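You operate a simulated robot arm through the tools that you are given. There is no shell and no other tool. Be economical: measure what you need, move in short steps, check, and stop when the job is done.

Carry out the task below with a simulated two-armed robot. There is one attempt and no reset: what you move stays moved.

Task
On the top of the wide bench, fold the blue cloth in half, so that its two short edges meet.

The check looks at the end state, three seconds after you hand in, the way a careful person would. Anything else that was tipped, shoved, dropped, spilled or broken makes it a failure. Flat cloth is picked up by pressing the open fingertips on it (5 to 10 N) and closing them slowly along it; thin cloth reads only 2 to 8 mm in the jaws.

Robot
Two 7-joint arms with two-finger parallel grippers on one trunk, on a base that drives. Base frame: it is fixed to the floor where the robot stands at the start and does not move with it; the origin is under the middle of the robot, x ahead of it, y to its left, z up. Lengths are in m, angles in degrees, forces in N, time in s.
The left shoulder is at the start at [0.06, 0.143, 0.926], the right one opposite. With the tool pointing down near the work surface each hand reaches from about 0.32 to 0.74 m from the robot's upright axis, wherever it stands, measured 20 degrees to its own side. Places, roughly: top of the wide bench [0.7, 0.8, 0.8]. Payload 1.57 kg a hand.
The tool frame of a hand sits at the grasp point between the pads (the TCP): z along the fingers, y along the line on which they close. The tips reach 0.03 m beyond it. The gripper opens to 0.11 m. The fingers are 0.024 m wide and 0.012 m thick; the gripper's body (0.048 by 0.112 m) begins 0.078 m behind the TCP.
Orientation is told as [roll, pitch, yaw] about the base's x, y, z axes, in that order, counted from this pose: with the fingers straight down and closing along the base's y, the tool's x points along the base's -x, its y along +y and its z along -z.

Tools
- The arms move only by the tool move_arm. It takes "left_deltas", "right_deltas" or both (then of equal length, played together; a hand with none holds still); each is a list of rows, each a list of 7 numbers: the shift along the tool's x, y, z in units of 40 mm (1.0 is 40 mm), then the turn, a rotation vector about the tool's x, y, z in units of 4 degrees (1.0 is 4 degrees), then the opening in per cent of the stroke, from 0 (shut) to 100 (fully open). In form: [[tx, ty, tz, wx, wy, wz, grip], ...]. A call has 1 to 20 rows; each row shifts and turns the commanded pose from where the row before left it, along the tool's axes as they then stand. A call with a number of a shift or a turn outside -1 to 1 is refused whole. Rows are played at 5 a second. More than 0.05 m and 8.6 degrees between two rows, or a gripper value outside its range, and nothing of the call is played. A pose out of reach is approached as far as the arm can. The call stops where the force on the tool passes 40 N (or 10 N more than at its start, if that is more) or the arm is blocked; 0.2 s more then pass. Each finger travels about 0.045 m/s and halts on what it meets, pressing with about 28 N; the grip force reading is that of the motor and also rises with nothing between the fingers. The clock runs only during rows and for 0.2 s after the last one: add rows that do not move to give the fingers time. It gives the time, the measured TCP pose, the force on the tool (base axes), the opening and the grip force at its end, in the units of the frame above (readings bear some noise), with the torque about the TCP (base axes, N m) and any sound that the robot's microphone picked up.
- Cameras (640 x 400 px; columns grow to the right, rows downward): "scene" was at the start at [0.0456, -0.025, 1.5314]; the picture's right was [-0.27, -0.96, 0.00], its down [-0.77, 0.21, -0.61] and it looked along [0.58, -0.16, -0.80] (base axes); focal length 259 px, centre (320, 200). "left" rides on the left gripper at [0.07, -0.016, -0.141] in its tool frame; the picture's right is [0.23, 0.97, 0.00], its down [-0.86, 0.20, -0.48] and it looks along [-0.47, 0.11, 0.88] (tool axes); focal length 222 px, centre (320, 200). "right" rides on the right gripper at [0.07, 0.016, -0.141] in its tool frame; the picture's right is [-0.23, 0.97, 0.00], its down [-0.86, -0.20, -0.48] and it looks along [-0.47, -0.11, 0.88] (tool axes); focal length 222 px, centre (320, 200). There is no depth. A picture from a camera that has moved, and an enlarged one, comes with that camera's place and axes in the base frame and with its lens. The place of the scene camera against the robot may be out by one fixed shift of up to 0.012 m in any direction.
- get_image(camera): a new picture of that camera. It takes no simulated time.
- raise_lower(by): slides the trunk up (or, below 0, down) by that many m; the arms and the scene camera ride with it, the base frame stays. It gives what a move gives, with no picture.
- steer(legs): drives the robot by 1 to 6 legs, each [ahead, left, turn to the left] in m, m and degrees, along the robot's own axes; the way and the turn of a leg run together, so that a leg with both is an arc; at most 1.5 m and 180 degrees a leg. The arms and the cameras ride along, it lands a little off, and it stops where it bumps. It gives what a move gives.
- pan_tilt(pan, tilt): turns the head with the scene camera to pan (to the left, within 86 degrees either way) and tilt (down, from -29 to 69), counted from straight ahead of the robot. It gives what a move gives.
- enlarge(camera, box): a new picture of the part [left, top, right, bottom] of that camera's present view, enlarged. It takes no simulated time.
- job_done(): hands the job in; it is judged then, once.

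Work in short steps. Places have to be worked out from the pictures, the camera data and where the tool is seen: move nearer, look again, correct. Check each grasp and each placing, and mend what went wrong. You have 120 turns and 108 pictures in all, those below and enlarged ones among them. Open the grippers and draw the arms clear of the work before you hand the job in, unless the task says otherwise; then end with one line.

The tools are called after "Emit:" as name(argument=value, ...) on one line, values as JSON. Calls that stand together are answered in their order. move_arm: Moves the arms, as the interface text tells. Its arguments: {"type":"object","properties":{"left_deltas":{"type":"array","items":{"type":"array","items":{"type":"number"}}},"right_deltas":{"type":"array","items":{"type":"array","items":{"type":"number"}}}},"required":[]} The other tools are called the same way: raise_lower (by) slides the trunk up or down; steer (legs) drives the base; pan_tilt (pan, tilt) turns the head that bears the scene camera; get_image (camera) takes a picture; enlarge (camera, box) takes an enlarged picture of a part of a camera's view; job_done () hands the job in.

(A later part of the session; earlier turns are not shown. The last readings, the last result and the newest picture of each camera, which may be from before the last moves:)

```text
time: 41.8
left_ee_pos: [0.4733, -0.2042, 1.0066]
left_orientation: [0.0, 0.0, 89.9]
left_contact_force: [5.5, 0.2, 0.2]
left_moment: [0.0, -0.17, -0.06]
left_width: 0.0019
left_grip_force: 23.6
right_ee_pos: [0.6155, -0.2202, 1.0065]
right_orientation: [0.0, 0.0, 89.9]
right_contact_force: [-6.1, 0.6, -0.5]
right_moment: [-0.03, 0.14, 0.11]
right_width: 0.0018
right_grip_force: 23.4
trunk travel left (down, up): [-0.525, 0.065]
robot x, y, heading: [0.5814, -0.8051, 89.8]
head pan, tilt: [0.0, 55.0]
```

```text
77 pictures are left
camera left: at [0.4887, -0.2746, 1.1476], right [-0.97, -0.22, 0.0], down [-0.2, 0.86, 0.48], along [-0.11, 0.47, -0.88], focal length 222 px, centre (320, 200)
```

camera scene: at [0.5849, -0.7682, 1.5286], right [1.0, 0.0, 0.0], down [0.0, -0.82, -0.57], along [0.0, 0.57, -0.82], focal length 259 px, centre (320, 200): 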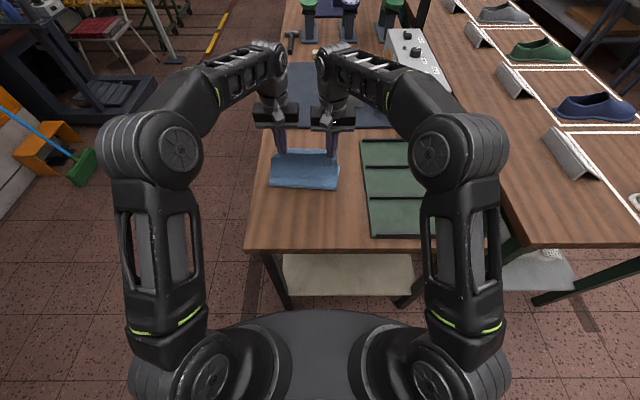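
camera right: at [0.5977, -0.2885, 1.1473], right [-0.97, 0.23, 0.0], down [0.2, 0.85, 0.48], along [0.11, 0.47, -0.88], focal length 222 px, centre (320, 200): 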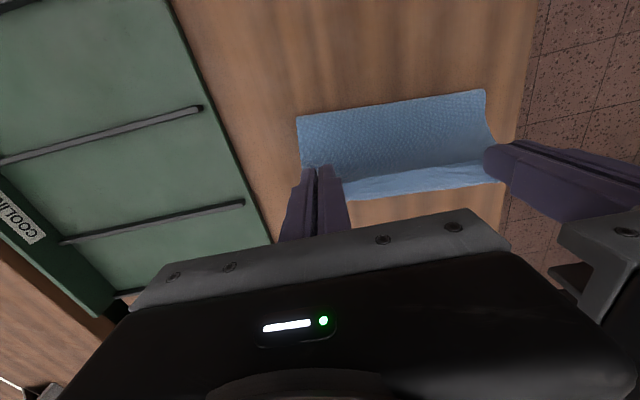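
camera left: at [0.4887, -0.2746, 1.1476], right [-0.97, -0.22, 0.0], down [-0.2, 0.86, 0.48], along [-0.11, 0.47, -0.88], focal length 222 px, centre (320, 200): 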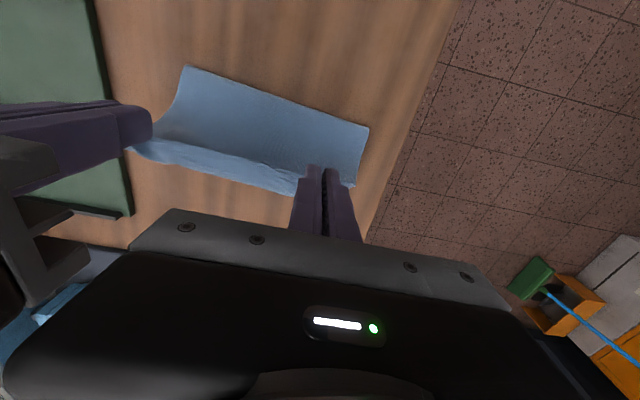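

The fold is forming well: the bottom layer stayed put, and its far edge runs from about (0.49, −0.118) to (0.66, −0.13). I'll continue down the arc.

Emit:
move_arm(left_deltas=[[-0.25, 0, 0.15, 0, 0, 0, 0], [-0.25, 0, 0.2, 0, 0, 0, 0], [-0.25, 0, 0.25, 0, 0, 0, 0], [-0.25, 0, 0.25, 0, 0, 0, 0], [-0.25, 0, 0.25, 0, 0, 0, 0], [-0.2, 0, 0.25, 0, 0, 0, 0], [-0.15, 0, 0.25, 0, 0, 0, 0], [-0.1, 0, 0.25, 0, 0, 0, 0], [0, 0, 0.25, 0, 0, 0, 0], [0, 0, 0.25, 0, 0, 0, 0], [0, 0, 0, 0, 0, 0, 0]], right_deltas=[[-0.25, 0, 0.15, 0, 0, 0, 0], [-0.25, 0, 0.2, 0, 0, 0, 0], [-0.25, 0, 0.25, 0, 0, 0, 0], [-0.25, 0, 0.25, 0, 0, 0, 0], [-0.25, 0, 0.25, 0, 0, 0, 0], [-0.2, 0, 0.25, 0, 0, 0, 0], [-0.15, 0, 0.25, 0, 0, 0, 0], [-0.15, 0, 0.25, 0, 0, 0, 0], [0, 0, 0.25, 0, 0, 0, 0], [0, 0, 0.25, 0, 0, 0, 0], [0, 0, 0, 0, 0, 0, 0]])

Emit:
get_image(camera="right")

Emit:
get_image(camera="left")

Emit:
enlarge(camera="scene", box=[240, 110, 370, 210])

```text
time: 44.2
left_ee_pos: [0.474, -0.1359, 0.9126]
left_orientation: [-0.1, 0.0, 89.8]
left_contact_force: [5.7, 0.0, -0.2]
left_moment: [0.01, -0.16, -0.07]
left_width: 0.0019
left_grip_force: 23.3
right_ee_pos: [0.6167, -0.1493, 0.9129]
right_orientation: [-0.1, 0.0, 89.7]
right_contact_force: [-4.2, 1.2, -0.4]
right_moment: [0.0, 0.18, 0.05]
right_width: 0.0018
right_grip_force: 23.5
trunk travel left (down, up): [-0.525, 0.065]
robot x, y, heading: [0.5841, -0.8085, 89.6]
head pan, tilt: [0.0, 55.0]
```

```text
76 pictures are left
camera right: at [0.5981, -0.2187, 1.0532], right [-0.97, 0.23, 0.0], down [0.2, 0.85, 0.48], along [0.11, 0.47, -0.88], focal length 222 px, centre (320, 200)
```

right: 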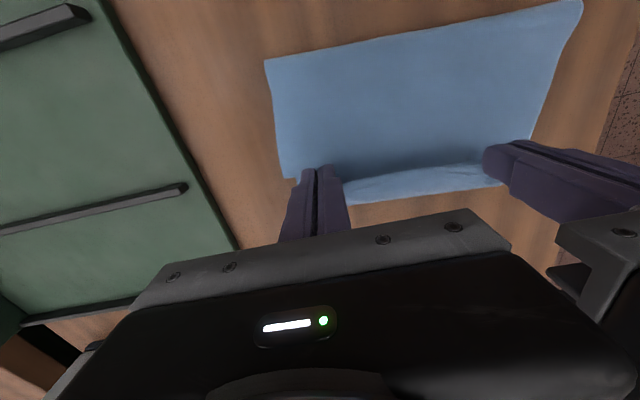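

```text
75 pictures are left
camera left: at [0.4901, -0.2051, 1.0538], right [-0.97, -0.22, 0.0], down [-0.2, 0.86, 0.48], along [-0.11, 0.47, -0.88], focal length 222 px, centre (320, 200)
```

left: 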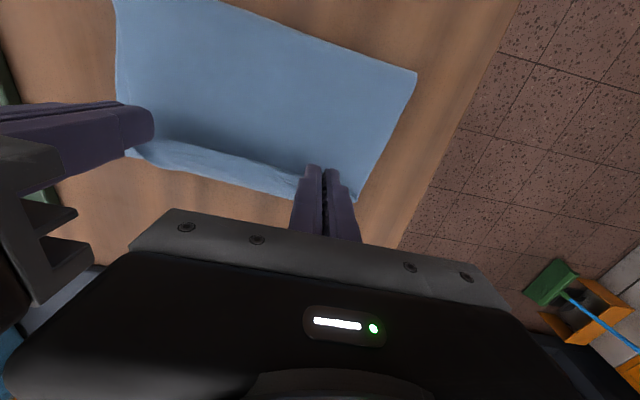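

```text
4.00 times, centred on (305, 160) of scene
camera zoom: at [0.585, -0.7678, 1.5285], right [1.0, 0.0, 0.0], down [0.0, -0.82, -0.57], along [0.0, 0.57, -0.82], focal length 1038 px, centre (380, 360)
```

zoom: 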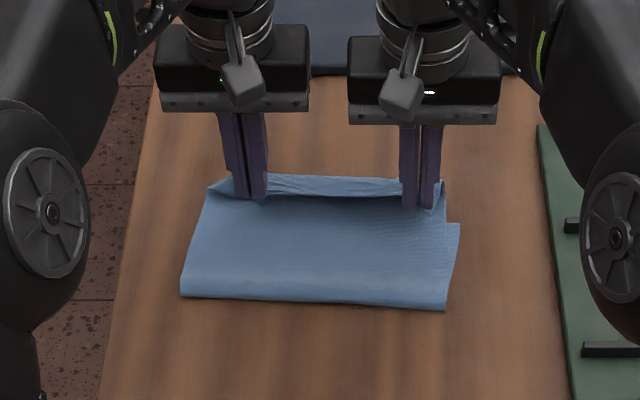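

The held hem is folded back over itself by about 1.5–2 cm, because the fingers are vertical. The crease at y ≈ −0.25 is also a bit too far forward; half the length would put it at ≈ −0.265. I'll back the hands up and raise them slightly to let the crease roll back and the hem open, then look.

Emit:
move_arm(left_deltas=[[0.1, 0, -0.15, 0, 0, 0, 0], [0.15, 0, -0.15, 0, 0, 0, 0], [0.2, 0, -0.1, 0, 0, 0, 0], [0.2, 0, -0.05, 0, 0, 0, 0], [0, 0, 0, 0, 0, 0, 0]], right_deltas=[[0.1, 0, -0.15, 0, 0, 0, 0], [0.15, 0, -0.15, 0, 0, 0, 0], [0.2, 0, -0.1, 0, 0, 0, 0], [0.2, 0, -0.05, 0, 0, 0, 0], [0, 0, 0, 0, 0, 0, 0]])

Emit:
get_image(camera="left")

Emit:
enlarge(camera="scene", box=[240, 110, 370, 210])

```text
time: 45.4
left_ee_pos: [0.4752, -0.1633, 0.9313]
left_orientation: [-0.1, -0.1, 89.9]
left_contact_force: [4.4, 0.4, -0.4]
left_moment: [-0.04, -0.15, -0.06]
left_width: 0.0017
left_grip_force: 23.5
right_ee_pos: [0.6146, -0.1747, 0.9299]
right_orientation: [-0.1, 0.1, 89.8]
right_contact_force: [-3.6, -0.3, -0.7]
right_moment: [0.0, 0.14, 0.09]
right_width: 0.0017
right_grip_force: 23.7
trunk travel left (down, up): [-0.525, 0.065]
robot x, y, heading: [0.5796, -0.8035, 89.9]
head pan, tilt: [0.0, 55.0]
```

```text
73 pictures are left
camera left: at [0.4903, -0.2314, 1.0725], right [-0.97, -0.22, 0.0], down [-0.2, 0.86, 0.48], along [-0.11, 0.47, -0.88], focal length 222 px, centre (320, 200)
```

left: 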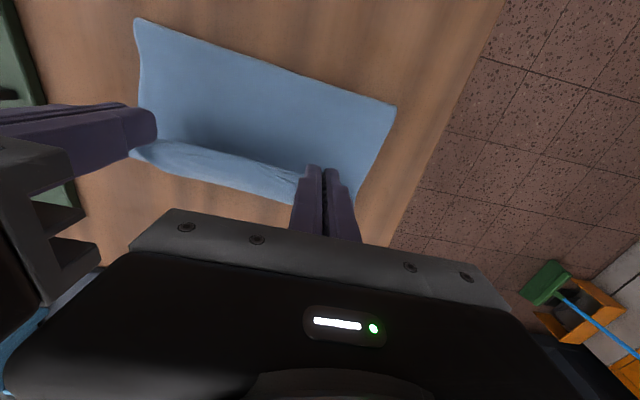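

```text
4.00 times, centred on (305, 160) of scene
camera zoom: at [0.5849, -0.7675, 1.5285], right [1.0, 0.0, 0.0], down [0.0, -0.82, -0.57], along [0.0, 0.57, -0.82], focal length 1038 px, centre (380, 360)
```

zoom: 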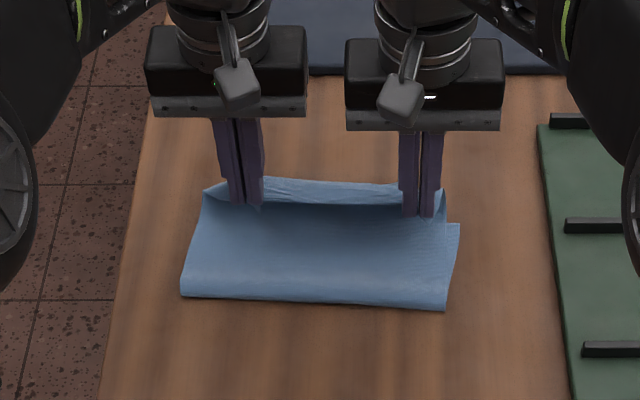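

The crease hasn't moved. I'll go back up the arc so more cloth lies down on the bottom layer, check the crease, then come over shorter.

Emit:
move_arm(left_deltas=[[0.2, 0, -0.3, 0, 0, 0, 0], [0.2, 0, -0.3, 0, 0, 0, 0], [0.25, 0, -0.3, 0, 0, 0, 0], [0.3, 0, -0.3, 0, 0, 0, 0], [0.35, 0, -0.25, 0, 0, 0, 0], [0.35, 0, -0.2, 0, 0, 0, 0], [0.35, 0, -0.1, 0, 0, 0, 0], [0.35, 0, 0, 0, 0, 0, 0], [0.3, 0, 0, 0, 0, 0, 0], [0, 0, 0, 0, 0, 0, 0]], right_deltas=[[0.2, 0, -0.3, 0, 0, 0, 0], [0.2, 0, -0.3, 0, 0, 0, 0], [0.25, 0, -0.3, 0, 0, 0, 0], [0.3, 0, -0.3, 0, 0, 0, 0], [0.35, 0, -0.25, 0, 0, 0, 0], [0.35, 0, -0.2, 0, 0, 0, 0], [0.35, 0, -0.1, 0, 0, 0, 0], [0.35, 0, 0, 0, 0, 0, 0], [0.3, 0, 0, 0, 0, 0, 0], [0, 0, 0, 0, 0, 0, 0]])

Emit:
get_image(camera="left")

Emit:
enlarge(camera="scene", box=[240, 110, 370, 210])

```text
time: 47.6
left_ee_pos: [0.4727, -0.2688, 0.9998]
left_orientation: [-0.1, 0.1, 89.8]
left_contact_force: [4.7, -0.7, -0.1]
left_moment: [-0.01, -0.18, -0.03]
left_width: 0.002
left_grip_force: 23.7
right_ee_pos: [0.6136, -0.2819, 1.0008]
right_orientation: [0.1, 0.0, 89.8]
right_contact_force: [-4.7, 1.2, 0.7]
right_moment: [-0.02, 0.15, 0.05]
right_width: 0.002
right_grip_force: 23.5
trunk travel left (down, up): [-0.525, 0.065]
robot x, y, heading: [0.5818, -0.8045, 89.7]
head pan, tilt: [0.0, 55.0]
```

```text
71 pictures are left
camera left: at [0.4891, -0.3379, 1.1413], right [-0.97, -0.22, 0.0], down [-0.2, 0.86, 0.48], along [-0.11, 0.47, -0.88], focal length 222 px, centre (320, 200)
```

left: 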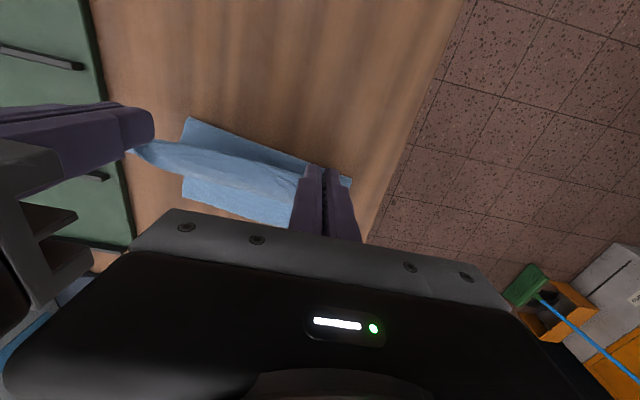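

```text
4.00 times, centred on (305, 160) of scene
camera zoom: at [0.5849, -0.7675, 1.5285], right [1.0, 0.0, 0.0], down [0.0, -0.82, -0.57], along [0.0, 0.57, -0.82], focal length 1038 px, centre (380, 360)
```

zoom: 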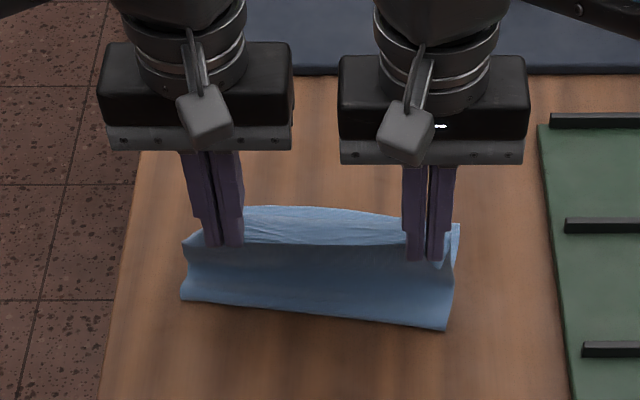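

The right side of the crease rolled back to about −0.27, but the left is still at −0.247. I'll pull only the left hand further back.

Emit:
move_arm(left_deltas=[[0.3, 0, 0.05, 0, 0, 0, 0], [0.3, 0, 0.1, 0, 0, 0, 0], [0.3, 0, 0.1, 0, 0, 0, 0], [0, 0, 0, 0, 0, 0, 0]], right_deltas=[[0.1, 0, 0.05, 0, 0, 0, 0], [0.1, 0, 0.1, 0, 0, 0, 0], [0.0, 0, 0.1, 0, 0, 0, 0], [0, 0, 0, 0, 0, 0, 0]])

Emit:
enlarge(camera="scene", box=[240, 110, 370, 210])

```text
time: 48.6
left_ee_pos: [0.4729, -0.3034, 0.9912]
left_orientation: [0.0, 0.1, 89.7]
left_contact_force: [6.2, 0.1, 0.2]
left_moment: [0.04, -0.17, -0.04]
left_width: 0.0022
left_grip_force: 23.9
right_ee_pos: [0.614, -0.2888, 0.9905]
right_orientation: [0.0, 0.1, 89.8]
right_contact_force: [-5.6, -1.5, -0.3]
right_moment: [-0.03, 0.16, 0.09]
right_width: 0.0016
right_grip_force: 23.6
trunk travel left (down, up): [-0.525, 0.065]
robot x, y, heading: [0.5824, -0.8053, 89.8]
head pan, tilt: [0.0, 55.0]
```

```text
4.00 times, centred on (305, 160) of scene
camera zoom: at [0.585, -0.7676, 1.5285], right [1.0, 0.0, 0.0], down [0.0, -0.82, -0.57], along [0.0, 0.57, -0.82], focal length 1038 px, centre (380, 360)
```

zoom: 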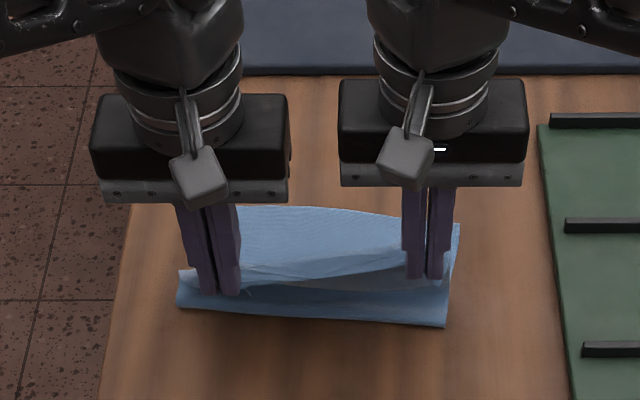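

The left crease has moved only a little. I'll go another 2 cm back on the left and slightly lower.

Emit:
move_arm(left_deltas=[[0.3, 0, 0.15, 0, 0, 0, 0], [0.3, 0, 0.15, 0, 0, 0, 0], [0, 0, 0, 0, 0, 0, 0]])

Emit:
enlarge(camera="scene", box=[240, 110, 370, 210])

```text
time: 49.4
left_ee_pos: [0.4724, -0.3265, 0.9783]
left_orientation: [0.0, -0.1, 89.8]
left_contact_force: [7.9, 1.4, 1.3]
left_moment: [0.04, -0.19, -0.03]
left_width: 0.0021
left_grip_force: 23.5
right_ee_pos: [0.614, -0.2896, 0.9891]
right_orientation: [0.1, 0.1, 89.9]
right_contact_force: [-6.7, -2.6, -0.1]
right_moment: [-0.06, 0.15, 0.11]
right_width: 0.0014
right_grip_force: 23.3
trunk travel left (down, up): [-0.525, 0.065]
robot x, y, heading: [0.583, -0.8042, 89.8]
head pan, tilt: [0.0, 55.0]
```

```text
4.00 times, centred on (305, 160) of scene
camera zoom: at [0.585, -0.7677, 1.5285], right [1.0, 0.0, 0.0], down [0.0, -0.82, -0.57], along [0.0, 0.57, -0.82], focal length 1038 px, centre (380, 360)
```

zoom: 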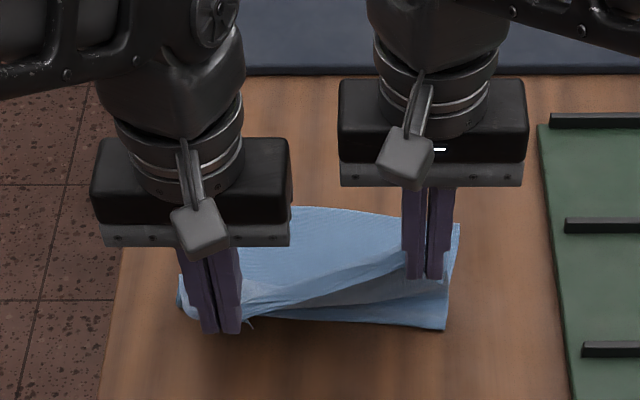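

The left crease has now rolled back to match. I'll level the left hand with the right and come over on a shorter arc, stopping just short of the far edge and about 5 cm up.

Emit:
move_arm(left_deltas=[[-0.3, 0, -0.15, 0, 0, 0, 0], [-0.3, 0, -0.15, 0, 0, 0, 0], [-0.3, 0, -0.1, 0, 0, 0, 0], [-0.3, 0, -0.1, 0, 0, 0, 0], [-0.29, 0, 0, 0, 0, 0, 0], [-0.29, 0, 0, 0, 0, 0, 0], [-0.29, 0, 0.05, 0, 0, 0, 0], [-0.29, 0, 0.1, 0, 0, 0, 0], [-0.29, 0, 0.2, 0, 0, 0, 0], [-0.29, 0, 0.25, 0, 0, 0, 0], [-0.29, 0, 0.25, 0, 0, 0, 0], [-0.29, 0, 0.25, 0, 0, 0, 0], [-0.29, 0, 0.25, 0, 0, 0, 0], [-0.2, 0, 0.25, 0, 0, 0, 0], [0, 0, 0, 0, 0, 0, 0]], right_deltas=[[0, 0, -0.05, 0, 0, 0, 0], [0, 0, -0.05, 0, 0, 0, 0], [0, 0, 0, 0, 0, 0, 0], [0, 0, 0, 0, 0, 0, 0], [-0.28, 0, 0, 0, 0, 0, 0], [-0.28, 0, 0, 0, 0, 0, 0], [-0.28, 0, 0.05, 0, 0, 0, 0], [-0.28, 0, 0.1, 0, 0, 0, 0], [-0.28, 0, 0.2, 0, 0, 0, 0], [-0.28, 0, 0.25, 0, 0, 0, 0], [-0.28, 0, 0.25, 0, 0, 0, 0], [-0.28, 0, 0.25, 0, 0, 0, 0], [-0.28, 0, 0.25, 0, 0, 0, 0], [-0.2, 0, 0.25, 0, 0, 0, 0], [0, 0, 0, 0, 0, 0, 0]])

Emit:
enlarge(camera="scene", box=[240, 110, 370, 210])

Emit:
enlarge(camera="left", box=[80, 0, 440, 230])

```text
time: 52.6
left_ee_pos: [0.4739, -0.1681, 0.9359]
left_orientation: [-0.1, 0.0, 89.8]
left_contact_force: [2.9, -0.7, -0.8]
left_moment: [0.0, -0.09, -0.02]
left_width: 0.0017
left_grip_force: 23.8
right_ee_pos: [0.6142, -0.1803, 0.9317]
right_orientation: [0.0, 0.0, 89.8]
right_contact_force: [-2.6, 0.5, 0.7]
right_moment: [-0.03, 0.08, 0.07]
right_width: 0.0016
right_grip_force: 23.0
trunk travel left (down, up): [-0.525, 0.065]
robot x, y, heading: [0.5824, -0.8071, 90.1]
head pan, tilt: [0.0, 55.0]
```

```text
4.00 times, centred on (305, 160) of scene
camera zoom: at [0.5849, -0.768, 1.5285], right [1.0, 0.0, 0.0], down [0.0, -0.82, -0.57], along [0.0, 0.57, -0.82], focal length 1038 px, centre (380, 360)
```

zoom: 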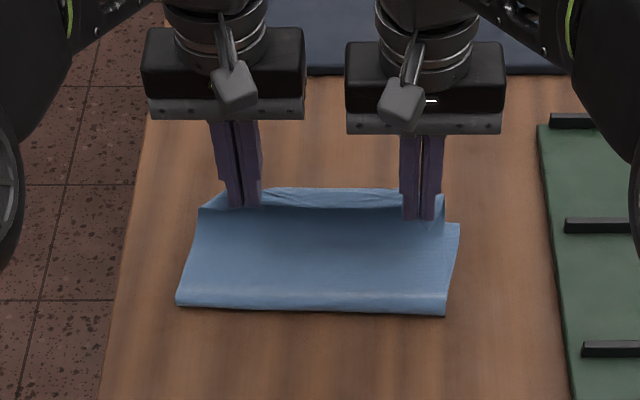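

```text
1.74 times, centred on (260, 115) of left
camera zoom: at [0.4892, -0.2377, 1.0757], right [-0.97, -0.22, 0.0], down [-0.2, 0.86, 0.48], along [-0.11, 0.47, -0.88], focal length 386 px, centre (424, 348)
```

zoom: 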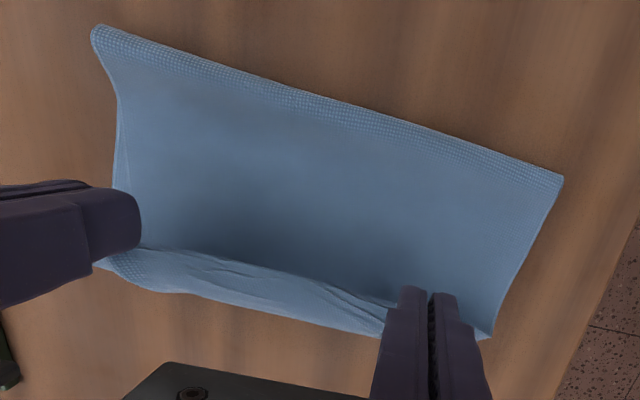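

The crease now sits evenly at about y −0.252 to −0.261, and the hem is over the far edge at 5 cm height. I'll open here so the hem can spring open as it falls, then look before touching anything else.

Emit:
move_arm(left_deltas=[[0, 0, 0, 0, 0, 0, 30], [0, 0, 0, 0, 0, 0, 30], [0, 0, 0, 0, 0, 0, 30], [0, 0, 0, 0, 0, 0, 30], [0, 0, 0, 0, 0, 0, 30]], right_deltas=[[0, 0, 0, 0, 0, 0, 30], [0, 0, 0, 0, 0, 0, 30], [0, 0, 0, 0, 0, 0, 30], [0, 0, 0, 0, 0, 0, 30], [0, 0, 0, 0, 0, 0, 30]])

Emit:
enlarge(camera="scene", box=[240, 110, 370, 210])

Emit:
enlarge(camera="left", box=[80, 0, 440, 230])

```text
time: 53.8
left_ee_pos: [0.4735, -0.1673, 0.9344]
left_orientation: [0.0, 0.0, 89.7]
left_contact_force: [0.4, -0.3, -0.5]
left_moment: [0.01, -0.04, -0.03]
left_width: 0.0331
left_grip_force: 0.1
right_ee_pos: [0.6141, -0.18, 0.9313]
right_orientation: [-0.1, 0.0, 89.8]
right_contact_force: [-0.3, -0.2, 0.4]
right_moment: [-0.01, -0.02, 0.0]
right_width: 0.0328
right_grip_force: 0.0
trunk travel left (down, up): [-0.525, 0.065]
robot x, y, heading: [0.5791, -0.8009, 89.9]
head pan, tilt: [0.0, 55.0]
```

```text
4.00 times, centred on (305, 160) of scene
camera zoom: at [0.5849, -0.7677, 1.5285], right [1.0, 0.0, 0.0], down [0.0, -0.82, -0.57], along [0.0, 0.57, -0.82], focal length 1038 px, centre (380, 360)
```

zoom: 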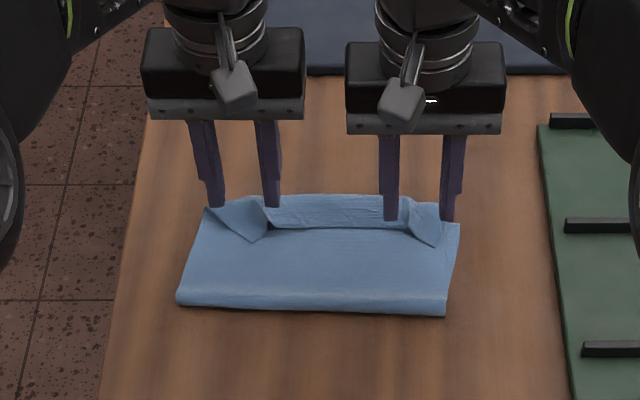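

```text
1.74 times, centred on (260, 115) of left
camera zoom: at [0.4891, -0.2376, 1.0757], right [-0.97, -0.22, 0.0], down [-0.2, 0.86, 0.48], along [-0.11, 0.47, -0.88], focal length 386 px, centre (424, 348)
```

zoom: 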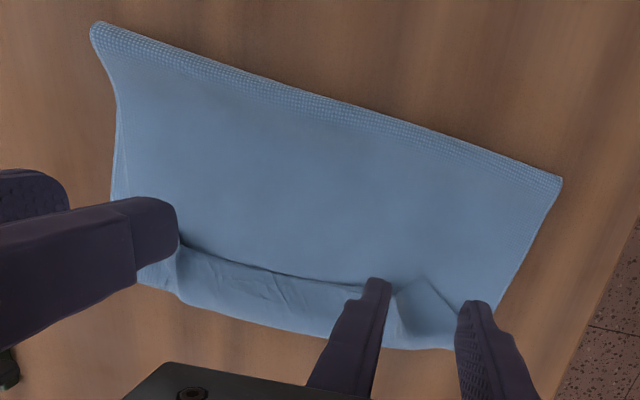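

As feared, the hem lies folded back about 2 cm, with triangular flaps at the corners. I'll lift the hands clear and get a good look before unrolling it.

Emit:
move_arm(left_deltas=[[0, 0, -0.8, 0, 0, 0, 30], [0, 0, -0.8, 0, 0, 0, 30], [0, 0.8, 0, 0, 0, 0, 30], [0, 0.8, 0, 0, 0, 0, 30], [0, 0.8, 0, 0, 0, 0, 30], [0, 0.8, 0, 0, 0, 0, 30], [0.8, 0, 0, 0, 0, 0, 0], [0.8, 0, 0, 0, 0, 0, 0], [0, 0, 0, 0, 0, 0, 0]], right_deltas=[[0, 0, -0.8, 0, 0, 0, 30], [0, 0, -0.8, 0, 0, 0, 30], [0, -0.8, 0, 0, 0, 0, 30], [0, -0.8, 0, 0, 0, 0, 30], [0, -0.8, 0, 0, 0, 0, 30], [0, -0.8, 0, 0, 0, 0, 30], [0.8, 0, 0, 0, 0, 0, 0], [0.8, 0, 0, 0, 0, 0, 0], [0, 0, 0, 0, 0, 0, 0]])

Emit:
enlarge(camera="scene", box=[240, 110, 370, 210])

Emit:
get_image(camera="right")

```text
time: 55.8
left_ee_pos: [0.3429, -0.2309, 0.9985]
left_orientation: [0.0, 0.0, 89.8]
left_contact_force: [0.1, 0.1, -0.2]
left_moment: [-0.01, -0.03, 0.02]
left_width: 0.0001
left_grip_force: 20.6
right_ee_pos: [0.7432, -0.2465, 0.994]
right_orientation: [0.0, 0.1, 89.9]
right_contact_force: [0.6, -0.3, 0.4]
right_moment: [-0.07, -0.01, -0.02]
right_width: 0.0
right_grip_force: 19.9
trunk travel left (down, up): [-0.525, 0.065]
robot x, y, heading: [0.5784, -0.803, 89.9]
head pan, tilt: [0.0, 55.0]
```

```text
4.00 times, centred on (305, 160) of scene
camera zoom: at [0.5849, -0.767, 1.5285], right [1.0, 0.0, 0.0], down [0.0, -0.82, -0.57], along [0.0, 0.57, -0.82], focal length 1038 px, centre (380, 360)
```

zoom: 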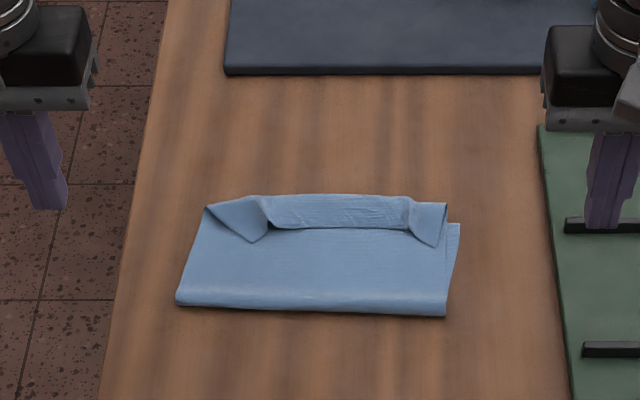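

```text
62 pictures are left
camera right: at [0.7257, -0.3151, 1.1352], right [-0.97, 0.23, 0.0], down [0.2, 0.85, 0.48], along [0.11, 0.47, -0.88], focal length 222 px, centre (320, 200)
```

right: 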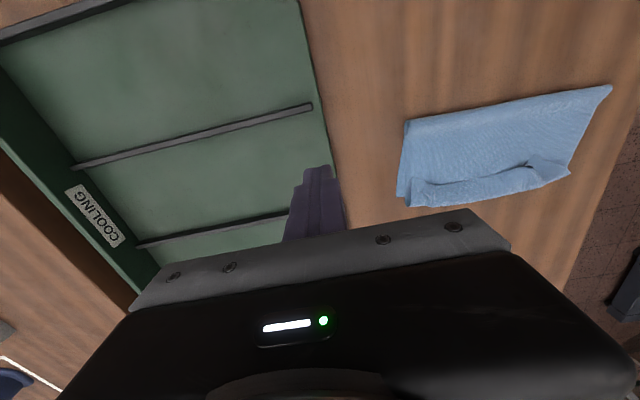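

The hem flap is about 3.5 cm wide, with its free edge at y ≈ −0.164 and its folded corners near (0.474, −0.178) and (0.627, −0.18). I'll try unrolling it: place closed fingertips on the flap near its free edge, press lightly and push outward. First I'll position above the two corner tips.

Emit:
move_arm(left_deltas=[[-0.32, -0.64, 0, 0, 0, 0, 0], [-0.32, -0.64, 0, 0, 0, 0, 0], [-0.32, -0.64, 0, 0, 0, 0, 0], [-0.32, -0.64, 0.3, 0, 0, 0, 0], [-0.32, -0.64, 0.5, 0, 0, 0, 0], [0, 0, 0.7, 0, 0, 0, 0], [0, 0, 0.7, 0, 0, 0, 0], [0, 0, 0.3, 0, 0, 0, 0], [0, 0, 0, 0, 0, 0, 0]], right_deltas=[[-0.39, 0.59, 0, 0, 0, 0, 0], [-0.39, 0.59, 0, 0, 0, 0, 0], [-0.39, 0.59, 0, 0, 0, 0, 0], [-0.39, 0.59, 0.3, 0, 0, 0, 0], [-0.39, 0.59, 0.5, 0, 0, 0, 0], [0, 0, 0.7, 0, 0, 0, 0], [0, 0, 0.6, 0, 0, 0, 0], [0, 0, 0.3, 0, 0, 0, 0], [0, 0, 0, 0, 0, 0, 0]])

Emit:
enlarge(camera="scene", box=[240, 110, 370, 210])

```text
time: 57.8
left_ee_pos: [0.4741, -0.168, 0.8995]
left_orientation: [-0.1, 0.0, 89.7]
left_contact_force: [0.3, -0.4, -0.2]
left_moment: [0.03, 0.0, 0.02]
left_width: 0.0
left_grip_force: 21.2
right_ee_pos: [0.6242, -0.1659, 0.8981]
right_orientation: [0.1, 0.0, 89.8]
right_contact_force: [0.5, 0.3, 0.8]
right_moment: [-0.03, 0.02, 0.03]
right_width: 0.0
right_grip_force: 21.4
trunk travel left (down, up): [-0.525, 0.065]
robot x, y, heading: [0.5841, -0.8039, 90.0]
head pan, tilt: [0.0, 55.0]
```

```text
4.00 times, centred on (305, 160) of scene
camera zoom: at [0.585, -0.7677, 1.5285], right [1.0, 0.0, 0.0], down [0.0, -0.82, -0.57], along [0.0, 0.57, -0.82], focal length 1038 px, centre (380, 360)
```

zoom: 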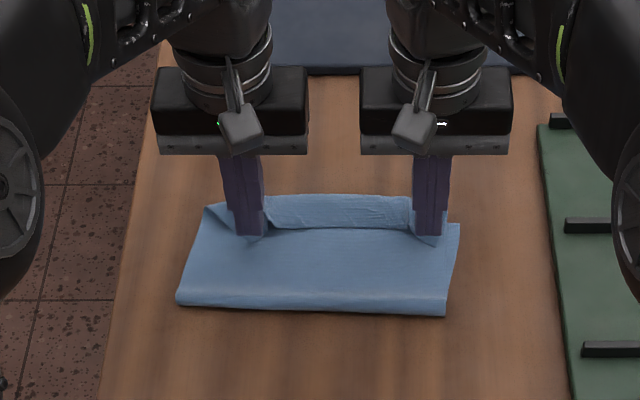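

The tips are right over the corner flaps. I'll lower in small steps to find light contact.

Emit:
move_arm(left_deltas=[[0, 0, 0.1, 0, 0, 0, 0], [0, 0, 0.1, 0, 0, 0, 0], [0, 0, 0.05, 0, 0, 0, 0], [0, 0, 0, 0, 0, 0, 0]], right_deltas=[[0, 0, 0.1, 0, 0, 0, 0], [0, 0, 0.1, 0, 0, 0, 0], [0, 0, 0.05, 0, 0, 0, 0], [0, 0, 0, 0, 0, 0, 0]])

```text
time: 58.8
left_ee_pos: [0.4739, -0.1674, 0.8898]
left_orientation: [0.0, 0.0, 89.8]
left_contact_force: [-0.4, -0.2, 0.2]
left_moment: [0.02, -0.01, -0.02]
left_width: 0.0
left_grip_force: 20.8
right_ee_pos: [0.6249, -0.1664, 0.8886]
right_orientation: [0.0, 0.0, 89.9]
right_contact_force: [0.3, -0.5, 0.0]
right_moment: [0.02, 0.01, -0.05]
right_width: 0.0
right_grip_force: 21.1
trunk travel left (down, up): [-0.525, 0.065]
robot x, y, heading: [0.5827, -0.8094, 89.9]
head pan, tilt: [0.0, 55.0]
```

Emit:
move_arm(left_deltas=[[0, 0, 0.05, 0, 0, 0, 0], [0, 0, 0.05, 0, 0, 0, 0], [0, 0, 0.03, 0, 0, 0, 0], [0, 0, 0, 0, 0, 0, 0]], right_deltas=[[0, 0, 0.05, 0, 0, 0, 0], [0, 0, 0.05, 0, 0, 0, 0], [0, 0, 0, 0, 0, 0, 0], [0, 0, 0, 0, 0, 0, 0]])

```text
time: 59.8
left_ee_pos: [0.4732, -0.1682, 0.8841]
left_orientation: [-0.1, 0.0, 89.7]
left_contact_force: [0.3, 0.9, -0.5]
left_moment: [-0.02, -0.01, 0.02]
left_width: 0.0002
left_grip_force: 21.3
right_ee_pos: [0.6245, -0.1665, 0.884]
right_orientation: [0.0, 0.1, 89.8]
right_contact_force: [-0.2, -0.6, 0.1]
right_moment: [0.0, -0.03, 0.01]
right_width: 0.0
right_grip_force: 21.5
trunk travel left (down, up): [-0.525, 0.065]
robot x, y, heading: [0.5767, -0.8055, 89.6]
head pan, tilt: [0.0, 55.0]
```

Still no load, so the layers are thin. I'll go a little lower.

Emit:
move_arm(left_deltas=[[0, 0, 0.03, 0, 0, 0, 0], [0, 0, 0.02, 0, 0, 0, 0], [0, 0, 0, 0, 0, 0, 0]], right_deltas=[[0, 0, 0.03, 0, 0, 0, 0], [0, 0, 0.02, 0, 0, 0, 0], [0, 0, 0, 0, 0, 0, 0]])

```text
time: 60.6
left_ee_pos: [0.4736, -0.1669, 0.8828]
left_orientation: [0.0, -0.1, 89.7]
left_contact_force: [0.7, -0.6, 4.7]
left_moment: [-0.01, 0.0, 0.0]
left_width: 0.0001
left_grip_force: 21.2
right_ee_pos: [0.6252, -0.1668, 0.8836]
right_orientation: [0.0, 0.0, 89.8]
right_contact_force: [-0.2, 1.5, 0.3]
right_moment: [-0.01, -0.01, -0.01]
right_width: 0.0
right_grip_force: 21.3
trunk travel left (down, up): [-0.525, 0.065]
robot x, y, heading: [0.5811, -0.8053, 89.9]
head pan, tilt: [0.0, 55.0]
```

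The left presses at 4.7 N. I'll nudge the right down, then push both outward and away slowly for 3 cm.

Emit:
move_arm(left_deltas=[[0, 0, 0, 0, 0, 0, 0], [-0.15, 0.05, 0, 0, 0, 0, 0], [-0.15, 0.05, 0, 0, 0, 0, 0], [-0.15, 0.05, 0, 0, 0, 0, 0], [-0.15, 0.05, 0, 0, 0, 0, 0], [-0.15, 0.05, 0, 0, 0, 0, 0], [0, 0, 0, 0, 0, 0, 0]], right_deltas=[[0, 0, 0.03, 0, 0, 0, 0], [-0.15, -0.03, 0, 0, 0, 0, 0], [-0.15, -0.03, 0, 0, 0, 0, 0], [-0.15, -0.03, 0, 0, 0, 0, 0], [-0.15, -0.03, 0, 0, 0, 0, 0], [-0.15, -0.03, 0, 0, 0, 0, 0], [0, 0, 0, 0, 0, 0, 0]])

Emit:
enlarge(camera="scene", box=[240, 110, 370, 210])

```text
time: 62.2
left_ee_pos: [0.4618, -0.1373, 0.8826]
left_orientation: [0.0, 0.1, 89.8]
left_contact_force: [-0.2, 0.5, 0.1]
left_moment: [0.01, -0.01, -0.01]
left_width: 0.0
left_grip_force: 21.3
right_ee_pos: [0.6318, -0.1365, 0.8821]
right_orientation: [-0.1, -0.1, 89.8]
right_contact_force: [-1.0, -2.0, 13.0]
right_moment: [0.05, 0.01, -0.01]
right_width: 0.0
right_grip_force: 21.3
trunk travel left (down, up): [-0.525, 0.065]
robot x, y, heading: [0.5803, -0.804, 89.5]
head pan, tilt: [0.0, 55.0]
```

```text
4.00 times, centred on (305, 160) of scene
camera zoom: at [0.5847, -0.7693, 1.5286], right [1.0, 0.0, 0.0], down [0.0, -0.82, -0.57], along [0.0, 0.57, -0.82], focal length 1038 px, centre (380, 360)
```

zoom: 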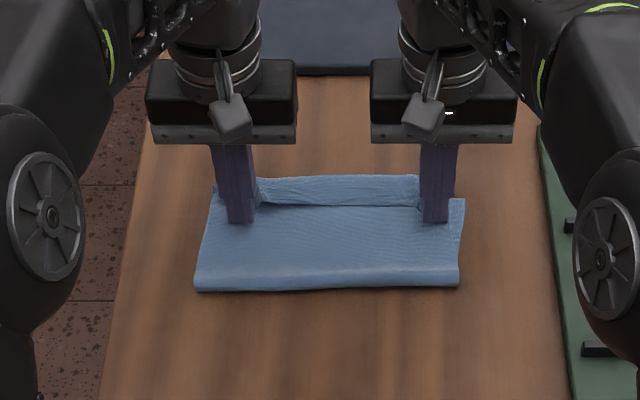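

The whole cloth slid about 2 cm instead of unrolling, so the body needs holding while I wipe. I'll lift and see the state first.

Emit:
move_arm(left_deltas=[[0, 0, -0.6, 0, 0, 0, 0], [0, 0.5, -0.6, 0, 0, 0, 0], [0.5, 0.8, 0, 0, 0, 0, 0], [0.7, 0.8, 0, 0, 0, 0, 0], [0, 0, 0, 0, 0, 0, 0]], right_deltas=[[0, 0, -0.6, 0, 0, 0, 0], [0, -0.5, -0.6, 0, 0, 0, 0], [0.5, -0.8, 0, 0, 0, 0, 0], [0.7, -0.8, 0, 0, 0, 0, 0], [0, 0, 0, 0, 0, 0, 0]])

Emit:
enlarge(camera="scene", box=[260, 125, 364, 190])

```text
time: 63.4
left_ee_pos: [0.3801, -0.186, 0.9293]
left_orientation: [0.0, 0.0, 89.6]
left_contact_force: [-0.3, -0.2, -0.2]
left_moment: [0.02, 0.02, 0.03]
left_width: 0.0
left_grip_force: 21.5
right_ee_pos: [0.7167, -0.1841, 0.9304]
right_orientation: [0.1, -0.1, 89.8]
right_contact_force: [-0.1, -0.6, -0.6]
right_moment: [-0.03, -0.04, -0.02]
right_width: 0.0
right_grip_force: 21.2
trunk travel left (down, up): [-0.525, 0.065]
robot x, y, heading: [0.5807, -0.8041, 89.8]
head pan, tilt: [0.0, 55.0]
```

```text
6.15 times, centred on (312, 158) of scene
camera zoom: at [0.5849, -0.7669, 1.5284], right [1.0, 0.0, 0.0], down [0.0, -0.82, -0.57], along [0.0, 0.57, -0.82], focal length 1596 px, centre (369, 462)
```

zoom: 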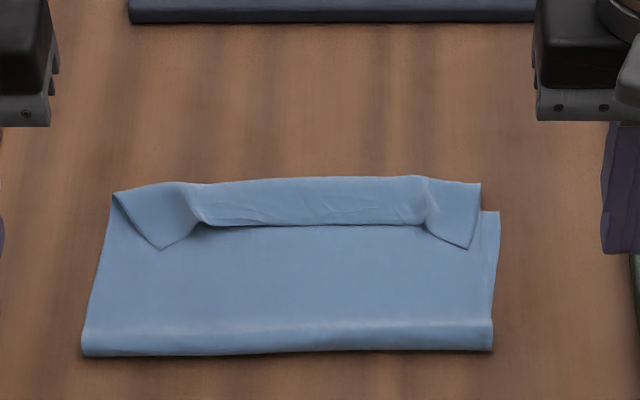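

The flap edge stands slightly proud. A better idea is to turn both grippers 90° so they close along y. With one fingertip on the body and the other on the flap, opening them slides the two layers apart with no net push on the cloth. I'll turn the hands now, well clear of the work.

Emit:
move_arm(left_deltas=[[0, 0, -0.5, 0, 0, 1, 0], [0, 0, -0.5, 0, 0, 1, 0], [0, 0, 0, 0, 0, 1, 0], [0, 0, 0, 0, 0, 1, 0], [0, 0, 0, 0, 0, 1, 0], [0, 0, 0, 0, 0, 1, 0], [0, 0, 0, 0, 0, 1, 0], [0, 0, 0, 0, 0, 1, 0], [0, 0, 0, 0, 0, 1, 0], [0, 0, 0, 0, 0, 1, 0]], right_deltas=[[0, 0, -0.5, 0, 0, -1, 0], [0, 0, -0.5, 0, 0, -1, 0], [0, 0, 0, 0, 0, -1, 0], [0, 0, 0, 0, 0, -1, 0], [0, 0, 0, 0, 0, -1, 0], [0, 0, 0, 0, 0, -1, 0], [0, 0, 0, 0, 0, -1, 0], [0, 0, 0, 0, 0, -1, 0], [0, 0, 0, 0, 0, -1, 0], [0, 0, 0, 0, 0, -1, 0]])

Emit:
get_image(camera="scene")

```text
time: 65.6
left_ee_pos: [0.3797, -0.1854, 0.9691]
left_orientation: [-0.1, 0.0, 49.7]
left_contact_force: [-0.2, -0.5, -0.1]
left_moment: [0.04, 0.0, 0.01]
left_width: 0.0002
left_grip_force: 20.9
right_ee_pos: [0.715, -0.1845, 0.9699]
right_orientation: [0.0, 0.0, 129.8]
right_contact_force: [0.2, 0.5, 0.2]
right_moment: [0.0, -0.03, 0.02]
right_width: 0.0001
right_grip_force: 21.0
trunk travel left (down, up): [-0.525, 0.065]
robot x, y, heading: [0.5808, -0.8027, 89.8]
head pan, tilt: [0.0, 55.0]
```

```text
58 pictures are left
camera scene: at [0.5849, -0.7677, 1.5285], right [1.0, 0.0, 0.0], down [0.0, -0.82, -0.57], along [0.0, 0.57, -0.82], focal length 259 px, centre (320, 200)
```

scene: 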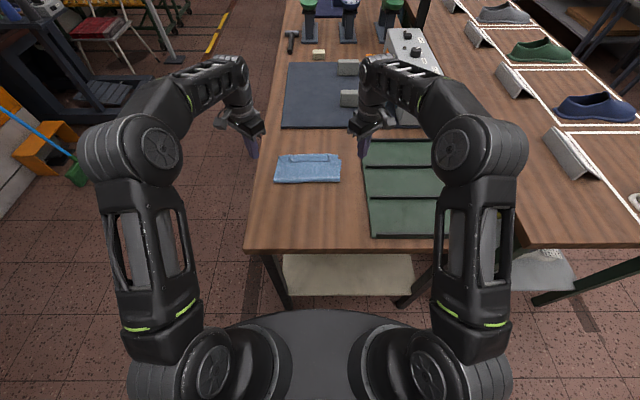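

That works. I'll finish the quarter turn.

Emit:
move_arm(left_deltas=[[0, 0, 0, 0, 0, 1, 0], [0, 0, 0, 0, 0, 1, 0], [0, 0, 0, 0, 0, 1, 0], [0, 0, 0, 0, 0, 1, 0], [0, 0, 0, 0, 0, 1, 0], [0, 0, 0, 0, 0, 1, 0], [0, 0, 0, 0, 0, 1, 0], [0, 0, 0, 0, 0, 1, 0], [0, 0, 0, 0, 0, 1, 0], [0, 0, 0, 0, 0, 1, 0], [0, 0, 0, 0, 0, 1, 0], [0, 0, 0, 0, 0, 1, 0], [0, 0, 0, 0, 0, 0.45, 0], [0, 0, 0, 0, 0, 0, 0]], right_deltas=[[0, 0, 0, 0, 0, -1, 0], [0, 0, 0, 0, 0, -1, 0], [0, 0, 0, 0, 0, -1, 0], [0, 0, 0, 0, 0, -1, 0], [0, 0, 0, 0, 0, -1, 0], [0, 0, 0, 0, 0, -1, 0], [0, 0, 0, 0, 0, -1, 0], [0, 0, 0, 0, 0, -1, 0], [0, 0, 0, 0, 0, -1, 0], [0, 0, 0, 0, 0, -1, 0], [0, 0, 0, 0, 0, -1, 0], [0, 0, 0, 0, 0, -1, 0], [0, 0, 0, 0, 0, -0.5, 0], [0, 0, 0, 0, 0, 0, 0]])

Emit:
enlarge(camera="scene", box=[260, 125, 364, 190])

```text
time: 68.6
left_ee_pos: [0.3802, -0.1854, 0.9697]
left_orientation: [-0.1, 0.0, -0.1]
left_contact_force: [-0.5, 0.1, 0.2]
left_moment: [0.02, -0.02, 0.01]
left_width: 0.0
left_grip_force: 21.5
right_ee_pos: [0.7145, -0.1856, 0.9691]
right_orientation: [0.0, 0.0, 179.8]
right_contact_force: [0.4, 0.1, 0.4]
right_moment: [-0.01, -0.03, -0.02]
right_width: 0.0
right_grip_force: 21.6
trunk travel left (down, up): [-0.525, 0.065]
robot x, y, heading: [0.583, -0.8058, 89.9]
head pan, tilt: [0.0, 55.0]
```

```text
6.15 times, centred on (312, 158) of scene
camera zoom: at [0.5849, -0.7677, 1.5285], right [1.0, 0.0, 0.0], down [0.0, -0.82, -0.57], along [0.0, 0.57, -0.82], focal length 1596 px, centre (369, 462)
```

zoom: 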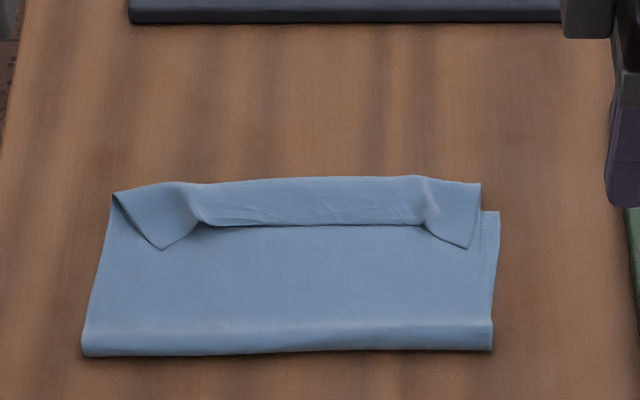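

Both hands are turned. The flap corner tips are at (0.468, −0.154) and (0.641, −0.154). I'll set the closed fingers straddling each flap's edge (TCP y ≈ −0.149), just above the cloth.

Emit:
move_arm(left_deltas=[[-0.55, 0.23, 0, 0, 0, 0, 0], [-0.55, 0.23, 0, 0, 0, 0, 0], [-0.55, 0.23, 0, 0, 0, 0, 0], [-0.55, 0.22, 0, 0, 0, 0, 0], [0, 0, 0.6, 0, 0, 0, 0], [0, 0, 0.6, 0, 0, 0, 0], [0, 0, 0.6, 0, 0, 0, 0], [0, 0, 0, 0, 0, 0, 0]], right_deltas=[[-0.47, -0.23, 0, 0, 0, 0, 0], [-0.47, -0.23, 0, 0, 0, 0, 0], [-0.46, -0.23, 0, 0, 0, 0, 0], [-0.46, -0.22, 0, 0, 0, 0, 0], [0, 0, 0.6, 0, 0, 0, 0], [0, 0, 0.6, 0, 0, 0, 0], [0, 0, 0.6, 0, 0, 0, 0], [0, 0, 0, 0, 0, 0, 0]])

Emit:
enlarge(camera="scene", box=[260, 125, 364, 190])

Emit:
get_image(camera="left")

```text
time: 70.4
left_ee_pos: [0.4661, -0.1484, 0.8974]
left_orientation: [0.1, 0.1, 0.0]
left_contact_force: [0.6, -0.6, 0.0]
left_moment: [0.0, 0.0, -0.03]
left_width: 0.0001
left_grip_force: 20.8
right_ee_pos: [0.6505, -0.1533, 0.897]
right_orientation: [0.0, -0.1, 179.8]
right_contact_force: [-0.3, 0.2, 0.3]
right_moment: [0.0, -0.02, 0.01]
right_width: 0.0001
right_grip_force: 21.4
right hand out of reach, approached as far as the arm can: row 4
trunk travel left (down, up): [-0.525, 0.065]
robot x, y, heading: [0.5819, -0.8026, 89.6]
head pan, tilt: [0.0, 55.0]
```

```text
6.15 times, centred on (312, 158) of scene
camera zoom: at [0.5852, -0.768, 1.5286], right [1.0, 0.0, 0.0], down [0.0, -0.82, -0.57], along [0.0, 0.57, -0.82], focal length 1596 px, centre (369, 462)
```

zoom: 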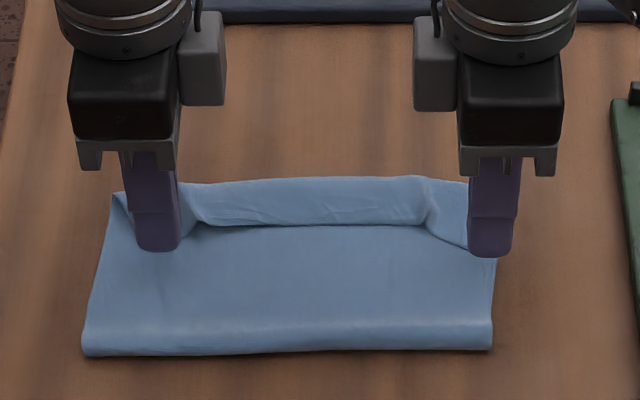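

```text
55 pictures are left
camera left: at [0.397, -0.1645, 1.0377], right [-0.23, 0.97, 0.0], down [0.85, 0.2, 0.48], along [0.47, 0.11, -0.88], focal length 222 px, centre (320, 200)
```

left: 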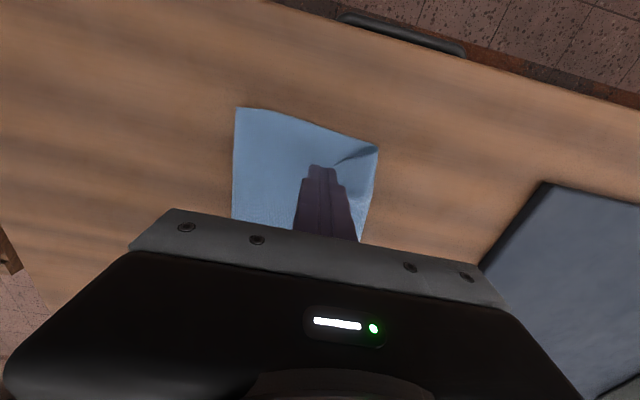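

The left is well placed. The right stopped 1 cm short, at its limit in this orientation. I'll test the spreading move with the left hand first, starting by lowering to contact.

Emit:
move_arm(left_deltas=[[0, 0, 0.15, 0, 0, 0, 0], [0, 0, 0.15, 0, 0, 0, 0], [0, 0, 0.06, 0, 0, 0, 0], [0, 0, 0.02, 0, 0, 0, 0], [0, 0, 0, 0, 0, 0, 0]])

```text
time: 71.6
left_ee_pos: [0.4669, -0.1485, 0.8823]
left_orientation: [0.0, -0.1, 0.0]
left_contact_force: [0.1, -0.3, -0.4]
left_moment: [-0.01, 0.04, -0.02]
left_width: 0.0
left_grip_force: 21.4
right_ee_pos: [0.6499, -0.1537, 0.897]
right_orientation: [-0.1, 0.0, 179.8]
right_contact_force: [-0.4, 0.4, -0.4]
right_moment: [0.0, -0.02, 0.0]
right_width: 0.0001
right_grip_force: 21.5
trunk travel left (down, up): [-0.525, 0.065]
robot x, y, heading: [0.5792, -0.8038, 89.9]
head pan, tilt: [0.0, 55.0]
```

Emit:
move_arm(left_deltas=[[0, 0, 0.03, 0, 0, 0, 0], [0, 0, 0.02, 0, 0, 0, 0], [0, 0, 0, 0, 0, 0, 0]])

```text
time: 72.4
left_ee_pos: [0.4668, -0.1485, 0.8818]
left_orientation: [0.0, 0.0, 0.1]
left_contact_force: [-0.9, -1.3, 6.1]
left_moment: [-0.01, 0.01, -0.03]
left_width: 0.0
left_grip_force: 21.1
right_ee_pos: [0.6491, -0.1533, 0.8977]
right_orientation: [0.0, 0.0, 179.7]
right_contact_force: [0.0, 0.4, -0.7]
right_moment: [0.0, 0.02, -0.02]
right_width: 0.0
right_grip_force: 21.4
trunk travel left (down, up): [-0.525, 0.065]
robot x, y, heading: [0.5802, -0.8031, 89.8]
head pan, tilt: [0.0, 55.0]
```

Contact is 6 N. I'll open slowly to about 45 %.

Emit:
move_arm(left_deltas=[[0, 0, 0, 0, 0, 0, 5], [0, 0, 0, 0, 0, 0, 10], [0, 0, 0, 0, 0, 0, 15], [0, 0, 0, 0, 0, 0, 20], [0, 0, 0, 0, 0, 0, 25], [0, 0, 0, 0, 0, 0, 30], [0, 0, 0, 0, 0, 0, 35], [0, 0, 0, 0, 0, 0, 40], [0, 0, 0, 0, 0, 0, 45], [0, 0, 0, 0, 0, 0, 45]])

Emit:
enlarge(camera="scene", box=[260, 125, 364, 190])

Emit:
enlarge(camera="left", box=[200, 80, 440, 230])

```text
time: 74.6
left_ee_pos: [0.4683, -0.1498, 0.8813]
left_orientation: [0.1, 0.0, 0.1]
left_contact_force: [0.7, -1.6, 9.9]
left_moment: [0.11, 0.0, -0.01]
left_width: 0.045
left_grip_force: 0.1
right_ee_pos: [0.6501, -0.1549, 0.8981]
right_orientation: [0.1, 0.0, 179.9]
right_contact_force: [0.2, -0.1, 0.5]
right_moment: [-0.02, 0.0, 0.04]
right_width: 0.0001
right_grip_force: 21.4
trunk travel left (down, up): [-0.525, 0.065]
robot x, y, heading: [0.5752, -0.8049, 89.8]
head pan, tilt: [0.0, 55.0]
```

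```text
6.15 times, centred on (312, 158) of scene
camera zoom: at [0.5851, -0.7689, 1.5286], right [1.0, 0.0, 0.0], down [0.0, -0.82, -0.57], along [0.0, 0.57, -0.82], focal length 1596 px, centre (369, 462)
```

zoom: 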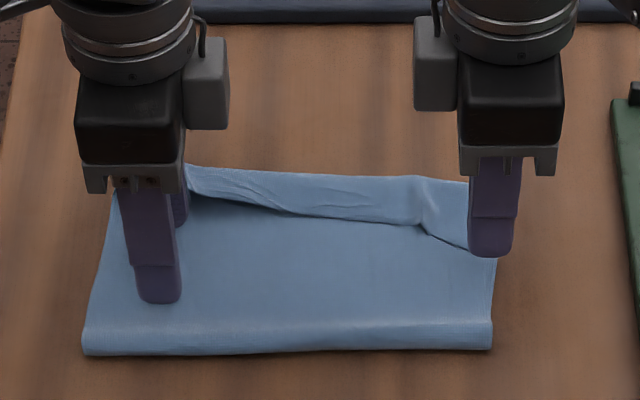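

```text
2.67 times, centred on (320, 155) of left
camera zoom: at [0.3977, -0.1652, 1.0224], right [-0.23, 0.97, 0.0], down [0.86, 0.2, 0.48], along [0.47, 0.11, -0.88], focal length 592 px, centre (320, 320)
```

zoom: 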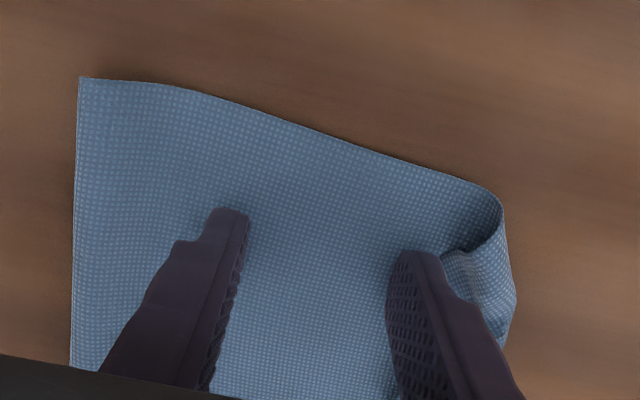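

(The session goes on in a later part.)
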